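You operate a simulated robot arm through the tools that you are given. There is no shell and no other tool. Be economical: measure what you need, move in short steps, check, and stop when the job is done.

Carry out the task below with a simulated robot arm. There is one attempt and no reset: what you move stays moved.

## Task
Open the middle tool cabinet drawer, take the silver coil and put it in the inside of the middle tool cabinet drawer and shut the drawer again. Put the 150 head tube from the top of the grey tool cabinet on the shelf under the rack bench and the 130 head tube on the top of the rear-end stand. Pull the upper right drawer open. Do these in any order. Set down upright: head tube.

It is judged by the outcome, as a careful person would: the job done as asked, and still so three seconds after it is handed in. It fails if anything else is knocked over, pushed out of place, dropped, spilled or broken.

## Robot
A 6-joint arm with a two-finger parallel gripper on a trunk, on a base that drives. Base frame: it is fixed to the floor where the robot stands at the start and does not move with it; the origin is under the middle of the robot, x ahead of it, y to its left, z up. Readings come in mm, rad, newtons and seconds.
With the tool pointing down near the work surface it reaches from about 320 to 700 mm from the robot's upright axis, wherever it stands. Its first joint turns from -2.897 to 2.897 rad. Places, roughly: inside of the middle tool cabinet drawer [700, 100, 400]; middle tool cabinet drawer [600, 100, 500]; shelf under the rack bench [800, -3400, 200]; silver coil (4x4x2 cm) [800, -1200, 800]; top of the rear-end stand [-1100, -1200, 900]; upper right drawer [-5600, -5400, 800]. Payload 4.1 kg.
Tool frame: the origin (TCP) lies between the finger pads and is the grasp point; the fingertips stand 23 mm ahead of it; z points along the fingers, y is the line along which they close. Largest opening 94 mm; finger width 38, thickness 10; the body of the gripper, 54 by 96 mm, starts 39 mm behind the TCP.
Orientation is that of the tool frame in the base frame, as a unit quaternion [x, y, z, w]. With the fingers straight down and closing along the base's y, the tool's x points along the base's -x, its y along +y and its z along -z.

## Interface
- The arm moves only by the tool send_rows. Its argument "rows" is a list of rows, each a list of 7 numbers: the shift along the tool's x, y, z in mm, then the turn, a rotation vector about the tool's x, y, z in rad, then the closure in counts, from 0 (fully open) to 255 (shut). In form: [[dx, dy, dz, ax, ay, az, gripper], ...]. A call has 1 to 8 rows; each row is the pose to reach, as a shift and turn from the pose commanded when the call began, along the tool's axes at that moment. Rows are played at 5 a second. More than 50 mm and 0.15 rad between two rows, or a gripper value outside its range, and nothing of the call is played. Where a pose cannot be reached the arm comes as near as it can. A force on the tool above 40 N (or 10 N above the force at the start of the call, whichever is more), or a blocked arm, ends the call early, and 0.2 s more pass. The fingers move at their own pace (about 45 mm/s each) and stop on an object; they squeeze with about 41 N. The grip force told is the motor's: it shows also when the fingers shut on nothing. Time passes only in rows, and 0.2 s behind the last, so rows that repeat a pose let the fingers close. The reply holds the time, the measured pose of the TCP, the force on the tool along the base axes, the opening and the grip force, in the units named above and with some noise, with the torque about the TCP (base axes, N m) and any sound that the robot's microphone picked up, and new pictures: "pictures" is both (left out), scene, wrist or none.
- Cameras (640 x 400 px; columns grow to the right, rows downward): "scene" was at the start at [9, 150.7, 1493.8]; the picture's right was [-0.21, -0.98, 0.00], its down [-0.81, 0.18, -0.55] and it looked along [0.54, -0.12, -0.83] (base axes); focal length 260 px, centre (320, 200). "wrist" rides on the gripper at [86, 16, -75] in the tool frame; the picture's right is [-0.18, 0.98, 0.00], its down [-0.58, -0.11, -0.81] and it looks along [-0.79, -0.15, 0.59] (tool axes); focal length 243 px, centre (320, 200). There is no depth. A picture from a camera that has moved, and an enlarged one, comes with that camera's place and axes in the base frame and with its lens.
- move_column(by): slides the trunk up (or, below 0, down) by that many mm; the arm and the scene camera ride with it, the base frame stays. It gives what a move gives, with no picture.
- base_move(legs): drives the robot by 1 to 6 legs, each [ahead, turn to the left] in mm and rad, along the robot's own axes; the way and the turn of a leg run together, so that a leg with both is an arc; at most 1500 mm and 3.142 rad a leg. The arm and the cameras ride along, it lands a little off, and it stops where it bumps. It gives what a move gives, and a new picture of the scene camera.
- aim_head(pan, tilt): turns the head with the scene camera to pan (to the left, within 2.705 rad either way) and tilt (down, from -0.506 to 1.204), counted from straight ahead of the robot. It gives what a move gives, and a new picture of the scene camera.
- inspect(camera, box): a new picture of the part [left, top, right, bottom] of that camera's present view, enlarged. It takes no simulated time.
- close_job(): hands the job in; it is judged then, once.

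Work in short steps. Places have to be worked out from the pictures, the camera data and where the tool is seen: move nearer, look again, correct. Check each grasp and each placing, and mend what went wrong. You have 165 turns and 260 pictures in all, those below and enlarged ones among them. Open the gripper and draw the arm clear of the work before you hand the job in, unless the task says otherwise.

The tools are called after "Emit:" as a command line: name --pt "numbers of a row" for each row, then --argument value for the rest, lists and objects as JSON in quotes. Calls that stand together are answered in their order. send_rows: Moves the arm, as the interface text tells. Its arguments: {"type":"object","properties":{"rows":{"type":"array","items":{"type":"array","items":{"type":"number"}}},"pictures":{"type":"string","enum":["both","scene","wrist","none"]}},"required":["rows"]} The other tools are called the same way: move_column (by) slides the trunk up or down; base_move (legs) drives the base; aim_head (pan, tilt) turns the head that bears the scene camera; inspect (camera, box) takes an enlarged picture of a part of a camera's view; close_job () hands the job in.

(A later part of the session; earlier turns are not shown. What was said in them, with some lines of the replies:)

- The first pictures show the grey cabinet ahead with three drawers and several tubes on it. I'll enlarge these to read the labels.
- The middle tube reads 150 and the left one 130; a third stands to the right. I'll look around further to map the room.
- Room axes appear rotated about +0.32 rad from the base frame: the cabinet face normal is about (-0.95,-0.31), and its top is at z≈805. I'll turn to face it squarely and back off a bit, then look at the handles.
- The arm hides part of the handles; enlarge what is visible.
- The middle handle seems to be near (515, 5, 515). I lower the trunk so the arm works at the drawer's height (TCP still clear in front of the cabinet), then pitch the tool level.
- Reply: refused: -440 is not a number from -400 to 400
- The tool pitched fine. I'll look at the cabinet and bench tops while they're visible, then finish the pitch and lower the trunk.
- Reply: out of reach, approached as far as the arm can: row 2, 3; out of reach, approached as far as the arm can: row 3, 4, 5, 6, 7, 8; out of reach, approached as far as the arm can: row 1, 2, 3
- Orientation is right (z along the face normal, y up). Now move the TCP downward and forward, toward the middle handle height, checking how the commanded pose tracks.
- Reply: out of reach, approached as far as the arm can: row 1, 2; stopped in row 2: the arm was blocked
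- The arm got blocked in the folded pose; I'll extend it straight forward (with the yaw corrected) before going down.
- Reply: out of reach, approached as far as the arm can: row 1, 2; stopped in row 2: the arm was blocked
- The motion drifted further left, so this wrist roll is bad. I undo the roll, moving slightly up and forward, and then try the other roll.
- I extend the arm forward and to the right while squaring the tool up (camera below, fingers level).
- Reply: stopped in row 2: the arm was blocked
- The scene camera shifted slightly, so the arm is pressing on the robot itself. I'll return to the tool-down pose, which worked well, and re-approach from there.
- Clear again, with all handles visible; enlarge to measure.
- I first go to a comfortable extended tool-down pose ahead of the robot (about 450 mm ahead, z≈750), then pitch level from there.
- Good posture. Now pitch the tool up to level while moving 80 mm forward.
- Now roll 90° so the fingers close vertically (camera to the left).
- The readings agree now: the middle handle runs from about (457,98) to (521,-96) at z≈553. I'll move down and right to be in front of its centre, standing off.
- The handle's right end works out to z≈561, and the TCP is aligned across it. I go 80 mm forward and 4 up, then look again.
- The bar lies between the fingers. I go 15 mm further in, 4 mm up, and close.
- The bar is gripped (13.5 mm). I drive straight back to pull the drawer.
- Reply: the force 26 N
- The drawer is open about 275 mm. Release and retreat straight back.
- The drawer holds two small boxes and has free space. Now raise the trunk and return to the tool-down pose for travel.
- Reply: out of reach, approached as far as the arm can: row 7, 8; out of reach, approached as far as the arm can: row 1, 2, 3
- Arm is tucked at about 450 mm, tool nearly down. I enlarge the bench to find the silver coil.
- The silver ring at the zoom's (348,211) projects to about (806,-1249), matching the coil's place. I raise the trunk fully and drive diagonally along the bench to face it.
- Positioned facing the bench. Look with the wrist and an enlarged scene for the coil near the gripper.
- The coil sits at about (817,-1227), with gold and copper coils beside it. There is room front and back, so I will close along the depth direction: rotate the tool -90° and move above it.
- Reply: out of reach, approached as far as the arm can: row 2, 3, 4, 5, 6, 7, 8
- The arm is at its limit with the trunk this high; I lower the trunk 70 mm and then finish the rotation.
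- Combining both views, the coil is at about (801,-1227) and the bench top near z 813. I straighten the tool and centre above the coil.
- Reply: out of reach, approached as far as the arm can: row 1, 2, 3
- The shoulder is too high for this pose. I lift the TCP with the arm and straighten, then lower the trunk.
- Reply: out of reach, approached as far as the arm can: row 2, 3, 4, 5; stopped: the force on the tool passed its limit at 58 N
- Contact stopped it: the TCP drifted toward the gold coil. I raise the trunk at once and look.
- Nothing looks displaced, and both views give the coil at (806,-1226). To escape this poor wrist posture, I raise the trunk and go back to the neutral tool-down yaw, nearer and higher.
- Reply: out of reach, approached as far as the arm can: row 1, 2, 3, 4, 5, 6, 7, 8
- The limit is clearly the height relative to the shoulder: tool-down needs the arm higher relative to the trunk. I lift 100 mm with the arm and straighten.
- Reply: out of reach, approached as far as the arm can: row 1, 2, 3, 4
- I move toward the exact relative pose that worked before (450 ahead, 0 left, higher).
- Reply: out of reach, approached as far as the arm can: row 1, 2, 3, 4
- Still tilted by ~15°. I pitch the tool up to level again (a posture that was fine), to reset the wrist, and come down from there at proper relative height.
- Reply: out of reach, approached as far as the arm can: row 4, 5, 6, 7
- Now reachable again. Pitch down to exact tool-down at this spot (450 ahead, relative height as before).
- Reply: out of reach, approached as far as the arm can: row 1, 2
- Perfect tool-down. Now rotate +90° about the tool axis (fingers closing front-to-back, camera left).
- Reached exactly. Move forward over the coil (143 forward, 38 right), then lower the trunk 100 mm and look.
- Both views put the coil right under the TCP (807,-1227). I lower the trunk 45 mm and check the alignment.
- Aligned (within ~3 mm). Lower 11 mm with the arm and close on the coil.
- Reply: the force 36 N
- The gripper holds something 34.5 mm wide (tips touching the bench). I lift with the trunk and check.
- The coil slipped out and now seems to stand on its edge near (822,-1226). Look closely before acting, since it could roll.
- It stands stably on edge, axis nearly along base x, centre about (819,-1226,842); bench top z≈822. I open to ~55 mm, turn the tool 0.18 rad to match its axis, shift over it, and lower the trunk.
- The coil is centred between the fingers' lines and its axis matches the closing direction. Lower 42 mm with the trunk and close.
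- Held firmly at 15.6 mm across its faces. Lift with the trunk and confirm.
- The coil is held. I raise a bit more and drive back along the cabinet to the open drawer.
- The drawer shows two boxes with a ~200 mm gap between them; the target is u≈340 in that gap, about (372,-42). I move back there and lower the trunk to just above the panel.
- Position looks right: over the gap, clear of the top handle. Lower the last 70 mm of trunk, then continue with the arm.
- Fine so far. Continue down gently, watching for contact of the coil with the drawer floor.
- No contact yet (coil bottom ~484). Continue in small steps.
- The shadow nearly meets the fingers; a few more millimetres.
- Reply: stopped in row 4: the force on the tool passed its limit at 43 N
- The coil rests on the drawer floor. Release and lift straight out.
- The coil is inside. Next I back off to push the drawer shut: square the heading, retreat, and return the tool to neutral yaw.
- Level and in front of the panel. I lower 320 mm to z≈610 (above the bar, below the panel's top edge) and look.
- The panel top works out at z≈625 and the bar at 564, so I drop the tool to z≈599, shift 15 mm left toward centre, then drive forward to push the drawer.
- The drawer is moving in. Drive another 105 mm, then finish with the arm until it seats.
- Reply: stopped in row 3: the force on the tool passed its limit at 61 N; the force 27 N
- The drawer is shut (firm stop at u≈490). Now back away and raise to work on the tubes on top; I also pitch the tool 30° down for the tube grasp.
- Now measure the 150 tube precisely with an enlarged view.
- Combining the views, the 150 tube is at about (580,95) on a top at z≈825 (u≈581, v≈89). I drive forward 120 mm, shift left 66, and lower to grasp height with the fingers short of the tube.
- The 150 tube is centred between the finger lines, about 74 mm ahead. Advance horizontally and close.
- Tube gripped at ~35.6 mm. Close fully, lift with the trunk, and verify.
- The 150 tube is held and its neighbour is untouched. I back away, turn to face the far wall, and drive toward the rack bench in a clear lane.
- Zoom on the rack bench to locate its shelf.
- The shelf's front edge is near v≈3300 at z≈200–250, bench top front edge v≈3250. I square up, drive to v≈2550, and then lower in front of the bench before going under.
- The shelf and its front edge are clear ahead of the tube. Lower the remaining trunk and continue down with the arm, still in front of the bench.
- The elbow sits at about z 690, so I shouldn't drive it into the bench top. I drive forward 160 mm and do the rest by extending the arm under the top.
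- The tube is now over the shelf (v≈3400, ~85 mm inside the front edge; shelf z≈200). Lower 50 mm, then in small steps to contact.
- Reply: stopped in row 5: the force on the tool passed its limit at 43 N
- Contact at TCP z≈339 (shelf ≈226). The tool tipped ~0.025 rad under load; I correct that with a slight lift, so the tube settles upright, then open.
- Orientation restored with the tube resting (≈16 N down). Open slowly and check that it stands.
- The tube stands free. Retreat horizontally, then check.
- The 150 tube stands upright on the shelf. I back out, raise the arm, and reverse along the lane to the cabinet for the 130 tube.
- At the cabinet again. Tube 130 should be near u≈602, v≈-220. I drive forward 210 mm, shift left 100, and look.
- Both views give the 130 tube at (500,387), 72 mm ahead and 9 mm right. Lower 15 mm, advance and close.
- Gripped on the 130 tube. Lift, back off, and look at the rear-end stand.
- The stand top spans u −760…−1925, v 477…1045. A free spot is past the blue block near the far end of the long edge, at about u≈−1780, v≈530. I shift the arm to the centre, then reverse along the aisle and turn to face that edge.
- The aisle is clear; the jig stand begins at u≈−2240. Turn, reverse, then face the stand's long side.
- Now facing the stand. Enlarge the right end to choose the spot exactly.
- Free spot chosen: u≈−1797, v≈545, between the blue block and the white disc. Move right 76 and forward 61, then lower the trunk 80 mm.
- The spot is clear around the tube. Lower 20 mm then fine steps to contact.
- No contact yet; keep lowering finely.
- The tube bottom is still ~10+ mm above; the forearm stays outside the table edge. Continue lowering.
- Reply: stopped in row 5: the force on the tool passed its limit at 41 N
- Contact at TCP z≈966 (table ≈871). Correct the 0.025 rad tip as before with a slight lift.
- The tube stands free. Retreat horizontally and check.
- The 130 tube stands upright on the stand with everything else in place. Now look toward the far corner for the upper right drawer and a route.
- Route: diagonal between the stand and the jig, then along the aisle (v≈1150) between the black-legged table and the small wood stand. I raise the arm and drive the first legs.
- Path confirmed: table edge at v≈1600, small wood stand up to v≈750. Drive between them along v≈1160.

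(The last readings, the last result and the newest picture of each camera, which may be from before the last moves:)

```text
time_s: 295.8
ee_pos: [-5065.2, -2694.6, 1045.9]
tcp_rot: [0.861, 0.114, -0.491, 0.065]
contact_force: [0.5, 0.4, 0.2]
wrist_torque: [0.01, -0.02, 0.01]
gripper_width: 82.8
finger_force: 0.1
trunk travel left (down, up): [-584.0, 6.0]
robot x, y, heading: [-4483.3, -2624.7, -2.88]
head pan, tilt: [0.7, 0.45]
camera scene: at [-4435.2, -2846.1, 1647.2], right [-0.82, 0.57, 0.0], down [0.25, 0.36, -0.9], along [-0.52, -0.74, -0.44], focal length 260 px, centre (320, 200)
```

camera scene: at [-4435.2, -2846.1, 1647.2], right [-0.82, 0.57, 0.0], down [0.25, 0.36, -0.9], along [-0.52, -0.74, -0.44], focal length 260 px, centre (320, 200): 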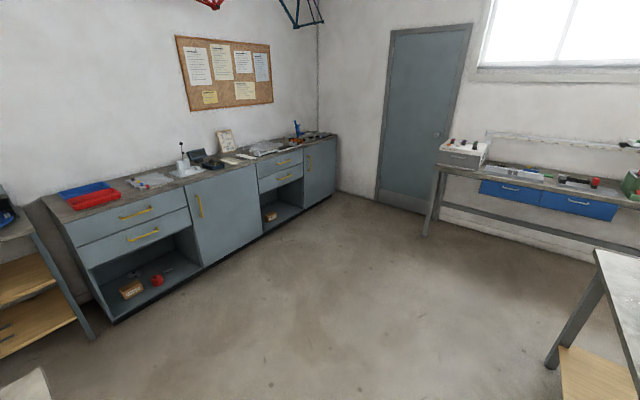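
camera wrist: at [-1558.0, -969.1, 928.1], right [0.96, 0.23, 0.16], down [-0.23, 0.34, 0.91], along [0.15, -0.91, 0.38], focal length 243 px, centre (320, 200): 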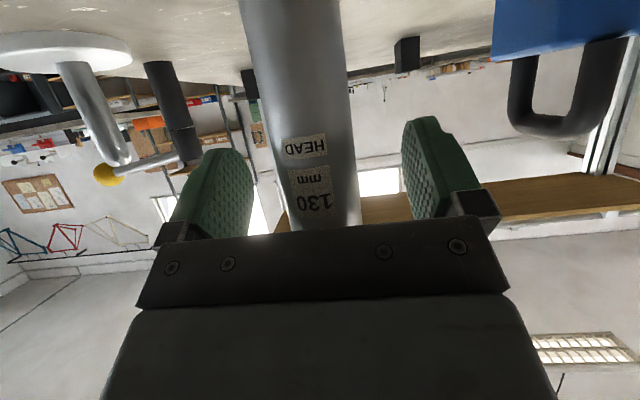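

The upper right drawer is in the right unit of the blue-grey cabinet row; its handle is near (-5650,-5237), i.e. u≈−7000, v≈3230, z≈800. I drive diagonally there and face it.

Emit:
base_move --legs '[[0, 0.664], [1150, 0], [1150, 0], [0, 0.96]]'

Emit:
aim_head --pan 0.0 --tilt 0.75

```text
time_s: 311.2
ee_pos: [-5738.0, -5032.5, 1046.4]
tcp_rot: [0.505, 0.707, -0.288, 0.403]
contact_force: [0.0, -0.1, -0.6]
wrist_torque: [0.0, 0.01, 0.0]
gripper_width: 82.8
finger_force: 0.1
trunk travel left (down, up): [-584.0, 6.0]
robot x, y, heading: [-5849.2, -4455.5, -1.247]
head pan, tilt: [0.7, 0.45]
camera scene: at [-5628.7, -4393.4, 1647.1], right [-0.52, -0.85, 0.0], down [-0.37, 0.23, -0.9], along [0.77, -0.47, -0.44], focal length 260 px, centre (320, 200)
```

scene: 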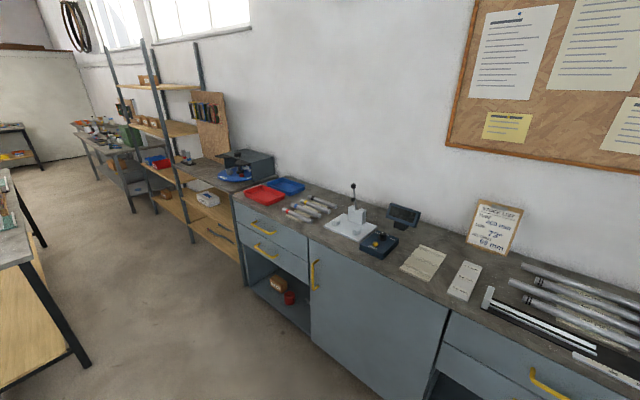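

```text
time_s: 312.3
ee_pos: [-5738.8, -5030.7, 1045.2]
tcp_rot: [0.506, 0.706, -0.289, 0.402]
contact_force: [-0.4, -0.3, 0.8]
wrist_torque: [0.0, -0.02, -0.03]
gripper_width: 83.0
finger_force: 0.1
trunk travel left (down, up): [-584.0, 6.0]
robot x, y, heading: [-5844.5, -4454.8, -1.246]
head pan, tilt: [0.0, 0.75]
camera scene: at [-5680.9, -4424.3, 1620.8], right [-0.95, -0.32, 0.0], down [-0.22, 0.65, -0.73], along [0.23, -0.69, -0.68], focal length 260 px, centre (320, 200)
```

scene: 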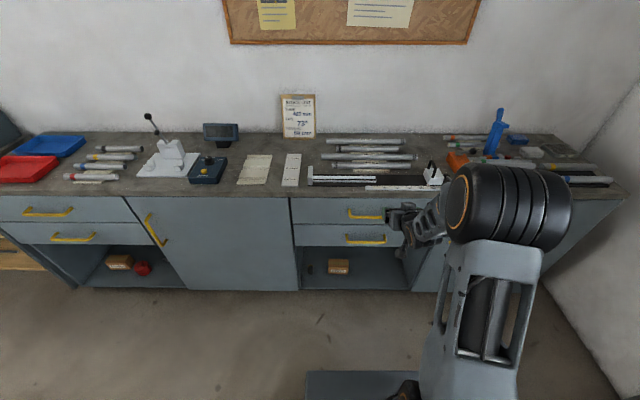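

Facing the cabinet. Enlarge the right unit's drawers.

Emit:
inspect --camera "scene" --box '[280, 180, 440, 300]'

```text
3.33 times, centred on (360, 240) of scene
camera zoom: at [-5680.9, -4424.3, 1620.8], right [-0.95, -0.32, 0.0], down [-0.22, 0.65, -0.73], along [0.23, -0.69, -0.68], focal length 866 px, centre (187, 67)
```

zoom: 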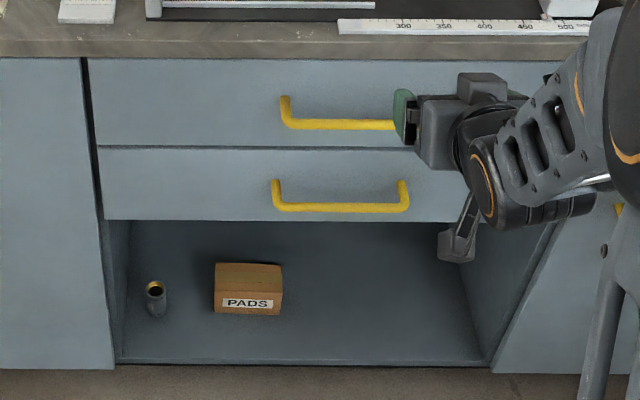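

The upper right handle's centre is near u≈−6981, v≈3224, z≈790. I lower the trunk and level the tool, then roll it for a vertical grip.

Emit:
move_column --by -330

Emit:
send_rows --pt "-17 0 -10 0 -0.13 0 0" --pt "-35 0 -20 0 -0.26 0 0" --pt "-52 0 -30 0 -0.39 0 0" --pt "-69 0 -40 0 -0.524 0 0" --pictures "none"

Emit:
send_rows --pt "0 0 0 0 0 0.15 0" --pt "0 0 0 0 0 0.3 0" --pt "0 0 0 0 0 0.45 0" --pt "0 0 0 0 0 0.6 0" --pt "0 0 0 0 0 0.75 0" --pt "0 0 0 0 0 0.9 0" --pt "0 0 0 0 0 1.05 0" --pt "0 0 0 0 0 1.2 0" --pictures "none"

Emit:
send_rows --pt "0 0 0 0 0 0.15 0" --pt "0 0 0 0 0 0.3 0" --pt "0 0 0 0 0 0.371 0" --pictures "both"

```text
time_s: 315.6
ee_pos: [-5738.8, -5031.9, 716.5]
tcp_rot: [0.505, 0.706, -0.288, 0.403]
contact_force: [0.5, 0.2, -0.6]
wrist_torque: [-0.03, -0.02, 0.02]
gripper_width: 82.8
finger_force: 0.1
trunk travel left (down, up): [-254.0, 336.0]
robot x, y, heading: [-5848.1, -4458.8, -1.242]
head pan, tilt: [0.0, 0.75]
```

```text
time_s: 316.6
ee_pos: [-5739.1, -5031.6, 795.8]
tcp_rot: [0.414, 0.577, -0.411, 0.572]
contact_force: [0.4, 0.6, 0.1]
wrist_torque: [-0.01, 0.02, 0.0]
gripper_width: 93.9
finger_force: 0.0
trunk travel left (down, up): [-254.0, 336.0]
robot x, y, heading: [-5845.3, -4455.9, -1.248]
head pan, tilt: [0.0, 0.75]
```

```text
time_s: 318.4
ee_pos: [-5737.2, -5031.5, 795.5]
tcp_rot: [0.667, 0.243, -0.013, 0.704]
contact_force: [-0.4, -0.9, -0.6]
wrist_torque: [0.0, 0.01, 0.0]
gripper_width: 94.0
finger_force: 0.0
trunk travel left (down, up): [-254.0, 336.0]
robot x, y, heading: [-5842.6, -4455.1, -1.252]
head pan, tilt: [0.0, 0.75]
```

```text
time_s: 319.2
ee_pos: [-5737.0, -5032.6, 796.1]
tcp_rot: [0.701, 0.116, 0.116, 0.694]
contact_force: [0.7, 0.2, -0.6]
wrist_torque: [0.04, 0.0, 0.02]
gripper_width: 94.2
finger_force: 0.0
trunk travel left (down, up): [-254.0, 336.0]
robot x, y, heading: [-5846.9, -4453.3, -1.246]
head pan, tilt: [0.0, 0.75]
camera scene: at [-5681.0, -4424.4, 1290.7], right [-0.95, -0.32, 0.0], down [-0.22, 0.65, -0.73], along [0.23, -0.69, -0.68], focal length 260 px, centre (320, 200)
camera wrist: at [-5679.6, -4934.5, 812.7], right [-0.17, -0.07, 0.98], down [-0.81, 0.58, -0.1], along [-0.56, -0.81, -0.16], focal length 243 px, centre (320, 200)
```

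scene: 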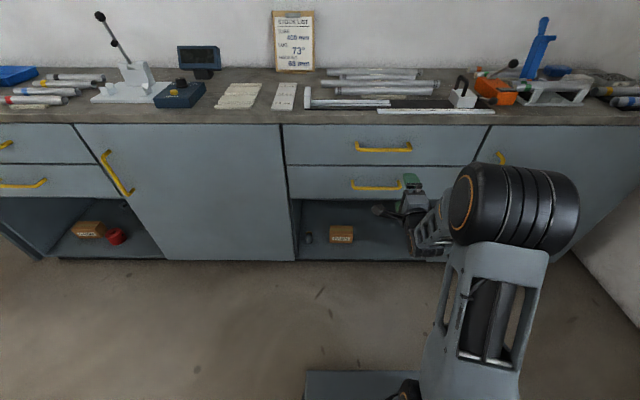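
wrist: 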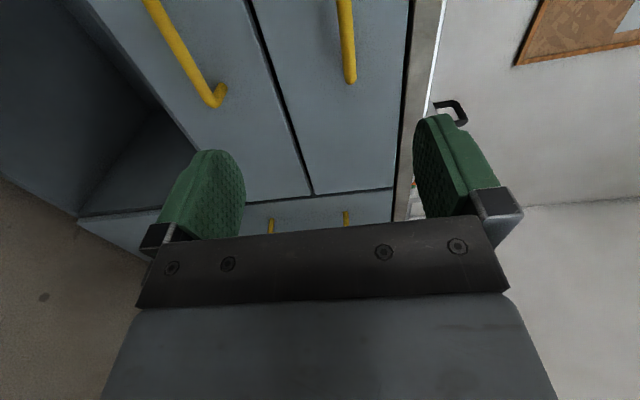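

All views agree: handle centre u≈−6984, v≈3210, z≈815. Align (32 left, 19 up), drive forward 150 mm, and check.

Emit:
send_rows --pt "16 10 0 0 0 0 0" --pt "32 19 0 0 0 0 0" --pictures "none"

Emit:
base_move --legs '[[150, -0.008]]'

Emit:
inspect --camera "wrist" --box '[0, 0, 640, 400]'

```text
time_s: 319.8
ee_pos: [-5706.3, -5022.2, 815.7]
tcp_rot: [0.7, 0.115, 0.114, 0.695]
contact_force: [0.7, -0.2, -0.2]
wrist_torque: [0.02, 0.0, 0.01]
gripper_width: 93.7
finger_force: 0.0
trunk travel left (down, up): [-254.0, 336.0]
robot x, y, heading: [-5848.1, -4453.6, -1.242]
head pan, tilt: [0.0, 0.75]
```

```text
time_s: 321.1
ee_pos: [-5662.9, -5162.0, 815.4]
tcp_rot: [0.701, 0.114, 0.113, 0.695]
contact_force: [-0.5, -0.1, 0.2]
wrist_torque: [-0.03, -0.02, -0.01]
gripper_width: 94.0
finger_force: 0.1
trunk travel left (down, up): [-254.0, 336.0]
robot x, y, heading: [-5799.6, -4594.1, -1.25]
head pan, tilt: [0.0, 0.75]
camera scene: at [-5634.0, -4565.4, 1290.7], right [-0.95, -0.31, 0.0], down [-0.21, 0.65, -0.73], along [0.23, -0.69, -0.68], focal length 260 px, centre (320, 200)
```

scene: 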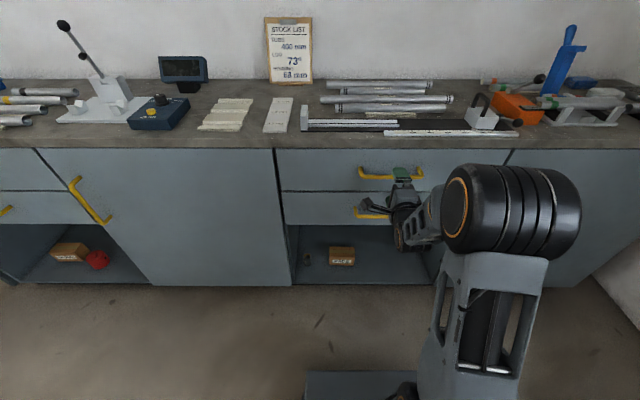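

```text
1.00 times, centred on (320, 200) of wrist (not enlarged: the box is as wide or as high as the picture)
camera zoom: at [-5603.7, -5065.0, 832.3], right [-0.17, -0.07, 0.98], down [-0.81, 0.58, -0.1], along [-0.56, -0.81, -0.15], focal length 243 px, centre (320, 200)
```

zoom: 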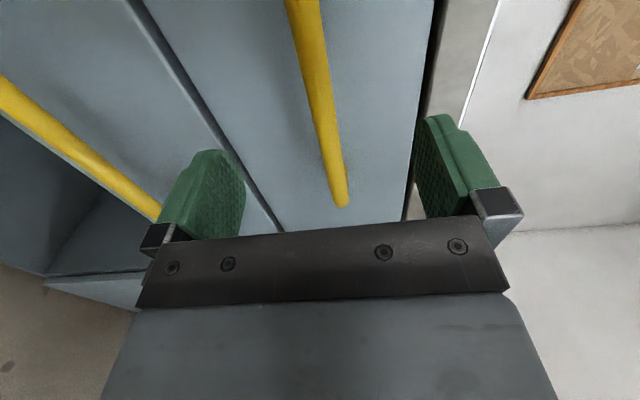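

The bar's at z≈817. To keep clear of the countertop, I part-close to ~46 mm, advance 58 mm, and grip.

Emit:
send_rows --pt "0 2 0 0 0 0 130" --pt "0 2 0 0 0 0 130" --pt "0 2 0 0 0 0 130" --pt "0 2 25 0 0 0 130" --pt "0 2 45 0 0 0 130" --pt "0 2 58 0 0 0 130" --pictures "both"

```text
time_s: 322.5
ee_pos: [-5644.3, -5216.8, 817.3]
tcp_rot: [0.701, 0.114, 0.113, 0.695]
contact_force: [-0.4, 0.4, 0.6]
wrist_torque: [0.04, -0.02, 0.0]
gripper_width: 46.3
finger_force: 0.1
trunk travel left (down, up): [-254.0, 336.0]
robot x, y, heading: [-5798.6, -4599.3, -1.253]
head pan, tilt: [0.0, 0.75]
camera scene: at [-5633.9, -4565.5, 1290.7], right [-0.95, -0.31, 0.0], down [-0.21, 0.65, -0.73], along [0.23, -0.69, -0.68], focal length 260 px, centre (320, 200)
camera wrist: at [-5585.8, -5119.5, 834.0], right [-0.17, -0.07, 0.98], down [-0.81, 0.58, -0.1], along [-0.56, -0.81, -0.15], focal length 243 px, centre (320, 200)
```

scene: 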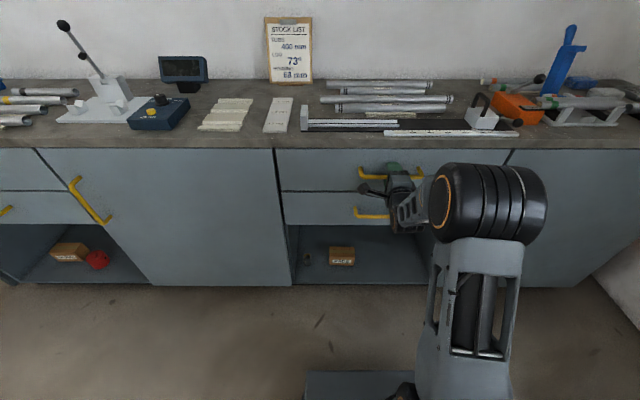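
wrist: 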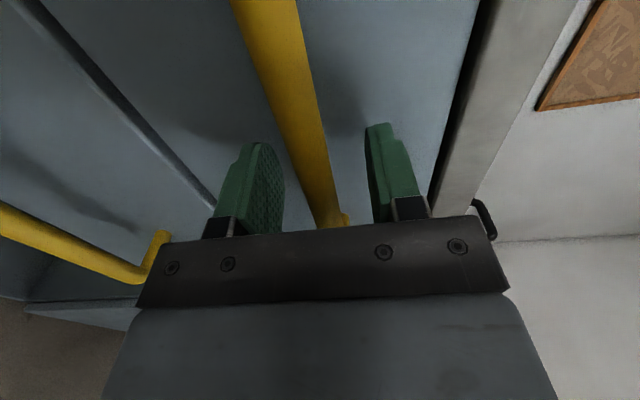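

The bar is between the fingers. Close.

Emit:
send_rows --pt "0 0 0 0 0 0 200" --pt "0 0 0 0 0 0 255" --pt "0 0 0 0 0 0 255" --pt "0 0 0 0 0 0 255" --pt "0 0 0 0 0 0 255" --pictures "wrist"

```text
time_s: 323.7
ee_pos: [-5642.7, -5216.6, 817.0]
tcp_rot: [0.7, 0.114, 0.113, 0.696]
contact_force: [1.2, -2.2, 6.9]
wrist_torque: [0.04, 0.01, 0.01]
gripper_width: 13.9
finger_force: 45.0
trunk travel left (down, up): [-254.0, 336.0]
robot x, y, heading: [-5799.3, -4595.9, -1.25]
head pan, tilt: [0.0, 0.75]
camera wrist: at [-5585.9, -5119.4, 834.6], right [-0.17, -0.07, 0.98], down [-0.81, 0.58, -0.1], along [-0.56, -0.81, -0.15], focal length 243 px, centre (320, 200)
```

wrist: 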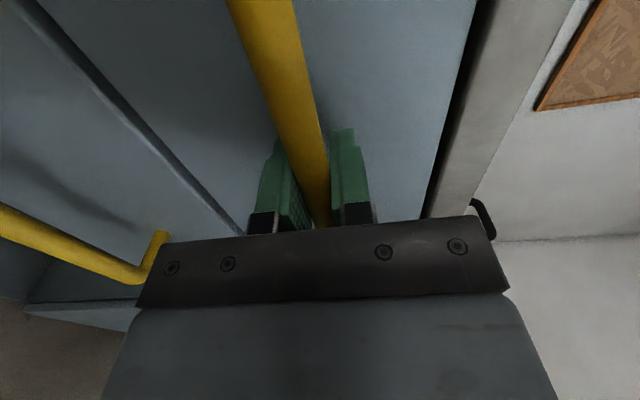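

Gripped (13.9 mm). Drive back to pull the drawer open.

Emit:
base_move --legs '[[-300, 0]]'

```text
time_s: 325.8
ee_pos: [-5738.0, -4931.8, 817.7]
tcp_rot: [0.7, 0.115, 0.113, 0.696]
contact_force: [7.4, 2.7, 10.6]
wrist_torque: [0.16, -0.2, -0.19]
gripper_width: 13.9
finger_force: 44.8
trunk travel left (down, up): [-254.0, 336.0]
robot x, y, heading: [-5894.7, -4311.9, -1.245]
head pan, tilt: [0.0, 0.75]
camera scene: at [-5727.9, -4279.7, 1290.7], right [-0.95, -0.32, 0.0], down [-0.22, 0.65, -0.73], along [0.23, -0.69, -0.68], focal length 260 px, centre (320, 200)
```

scene: 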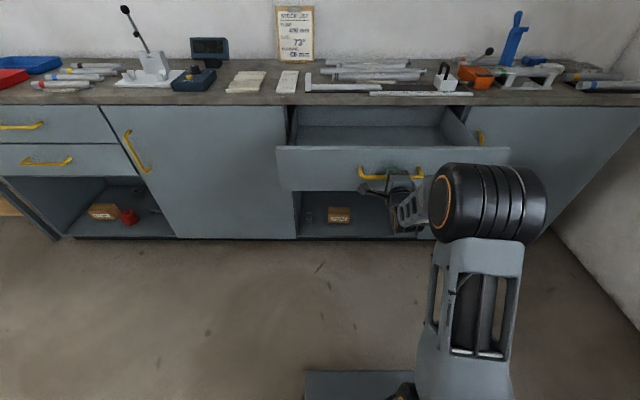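

The drawer is pulled open about 300 mm, with its interior visible. Release and draw back.

Emit:
send_rows --pt "0 0 0 0 0 0 150" --pt "0 0 0 0 0 0 100" --pt "0 0 0 0 0 0 100" --pt "0 0 0 0 0 0 100" --pt "0 0 -30 0 0 0 100" --pt "0 0 -60 0 0 0 100" --pt "0 0 -90 0 0 0 100" --pictures "none"

Emit:
base_move --legs '[[-200, 0]]'

Emit:
inspect --camera "scene" --box '[240, 60, 520, 250]'

```text
time_s: 327.4
ee_pos: [-5767.2, -4846.3, 819.2]
tcp_rot: [0.701, 0.115, 0.113, 0.695]
contact_force: [1.0, 0.7, -0.3]
wrist_torque: [-0.01, 0.02, 0.01]
gripper_width: 56.9
finger_force: 0.0
trunk travel left (down, up): [-254.0, 336.0]
robot x, y, heading: [-5891.9, -4311.9, -1.249]
head pan, tilt: [0.0, 0.75]
```

```text
time_s: 328.9
ee_pos: [-5828.4, -4660.8, 818.4]
tcp_rot: [0.7, 0.115, 0.114, 0.695]
contact_force: [0.8, 0.4, 0.3]
wrist_torque: [0.01, -0.01, 0.01]
gripper_width: 57.1
finger_force: 0.1
trunk travel left (down, up): [-254.0, 336.0]
robot x, y, heading: [-5954.3, -4123.9, -1.251]
head pan, tilt: [0.0, 0.75]
camera scene: at [-5790.1, -4095.1, 1290.7], right [-0.95, -0.32, 0.0], down [-0.22, 0.65, -0.73], along [0.23, -0.69, -0.68], focal length 260 px, centre (320, 200)
```

scene: 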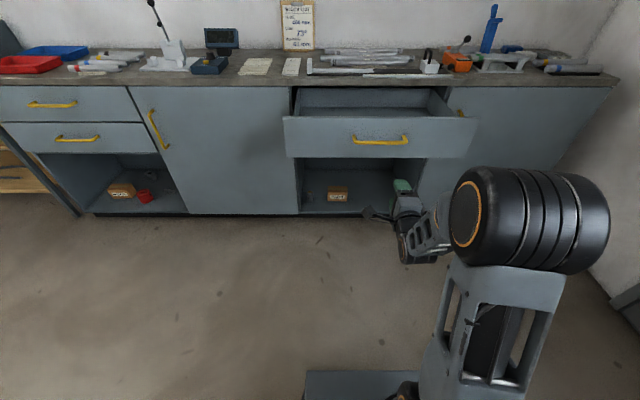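

```text
2.11 times, centred on (380, 155) of scene
camera zoom: at [-5790.1, -4095.1, 1290.7], right [-0.95, -0.32, 0.0], down [-0.22, 0.65, -0.73], along [0.23, -0.69, -0.68], focal length 547 px, centre (194, 295)
```

zoom: 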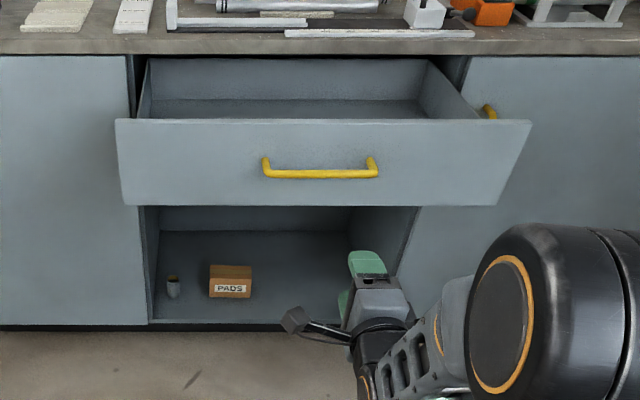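

The upper right drawer is open and stays open. The coil is in the shut middle drawer and both tubes stand upright where asked. The gripper is open and the arm is clear, so I hand in.

Emit:
close_job

```text
The job is handed in.
```

The job is handed in, with every part done:
- **Silver coil:** it is in the middle tool cabinet drawer, which is shut again. It slipped once while I was picking it up, so it stands on its edge in there.
- **150 head tube:** it stands upright on the shelf under the rack bench.
- **130 head tube:** it stands upright on the rear-end stand.
- **Upper right drawer:** it is pulled open about 300 mm.
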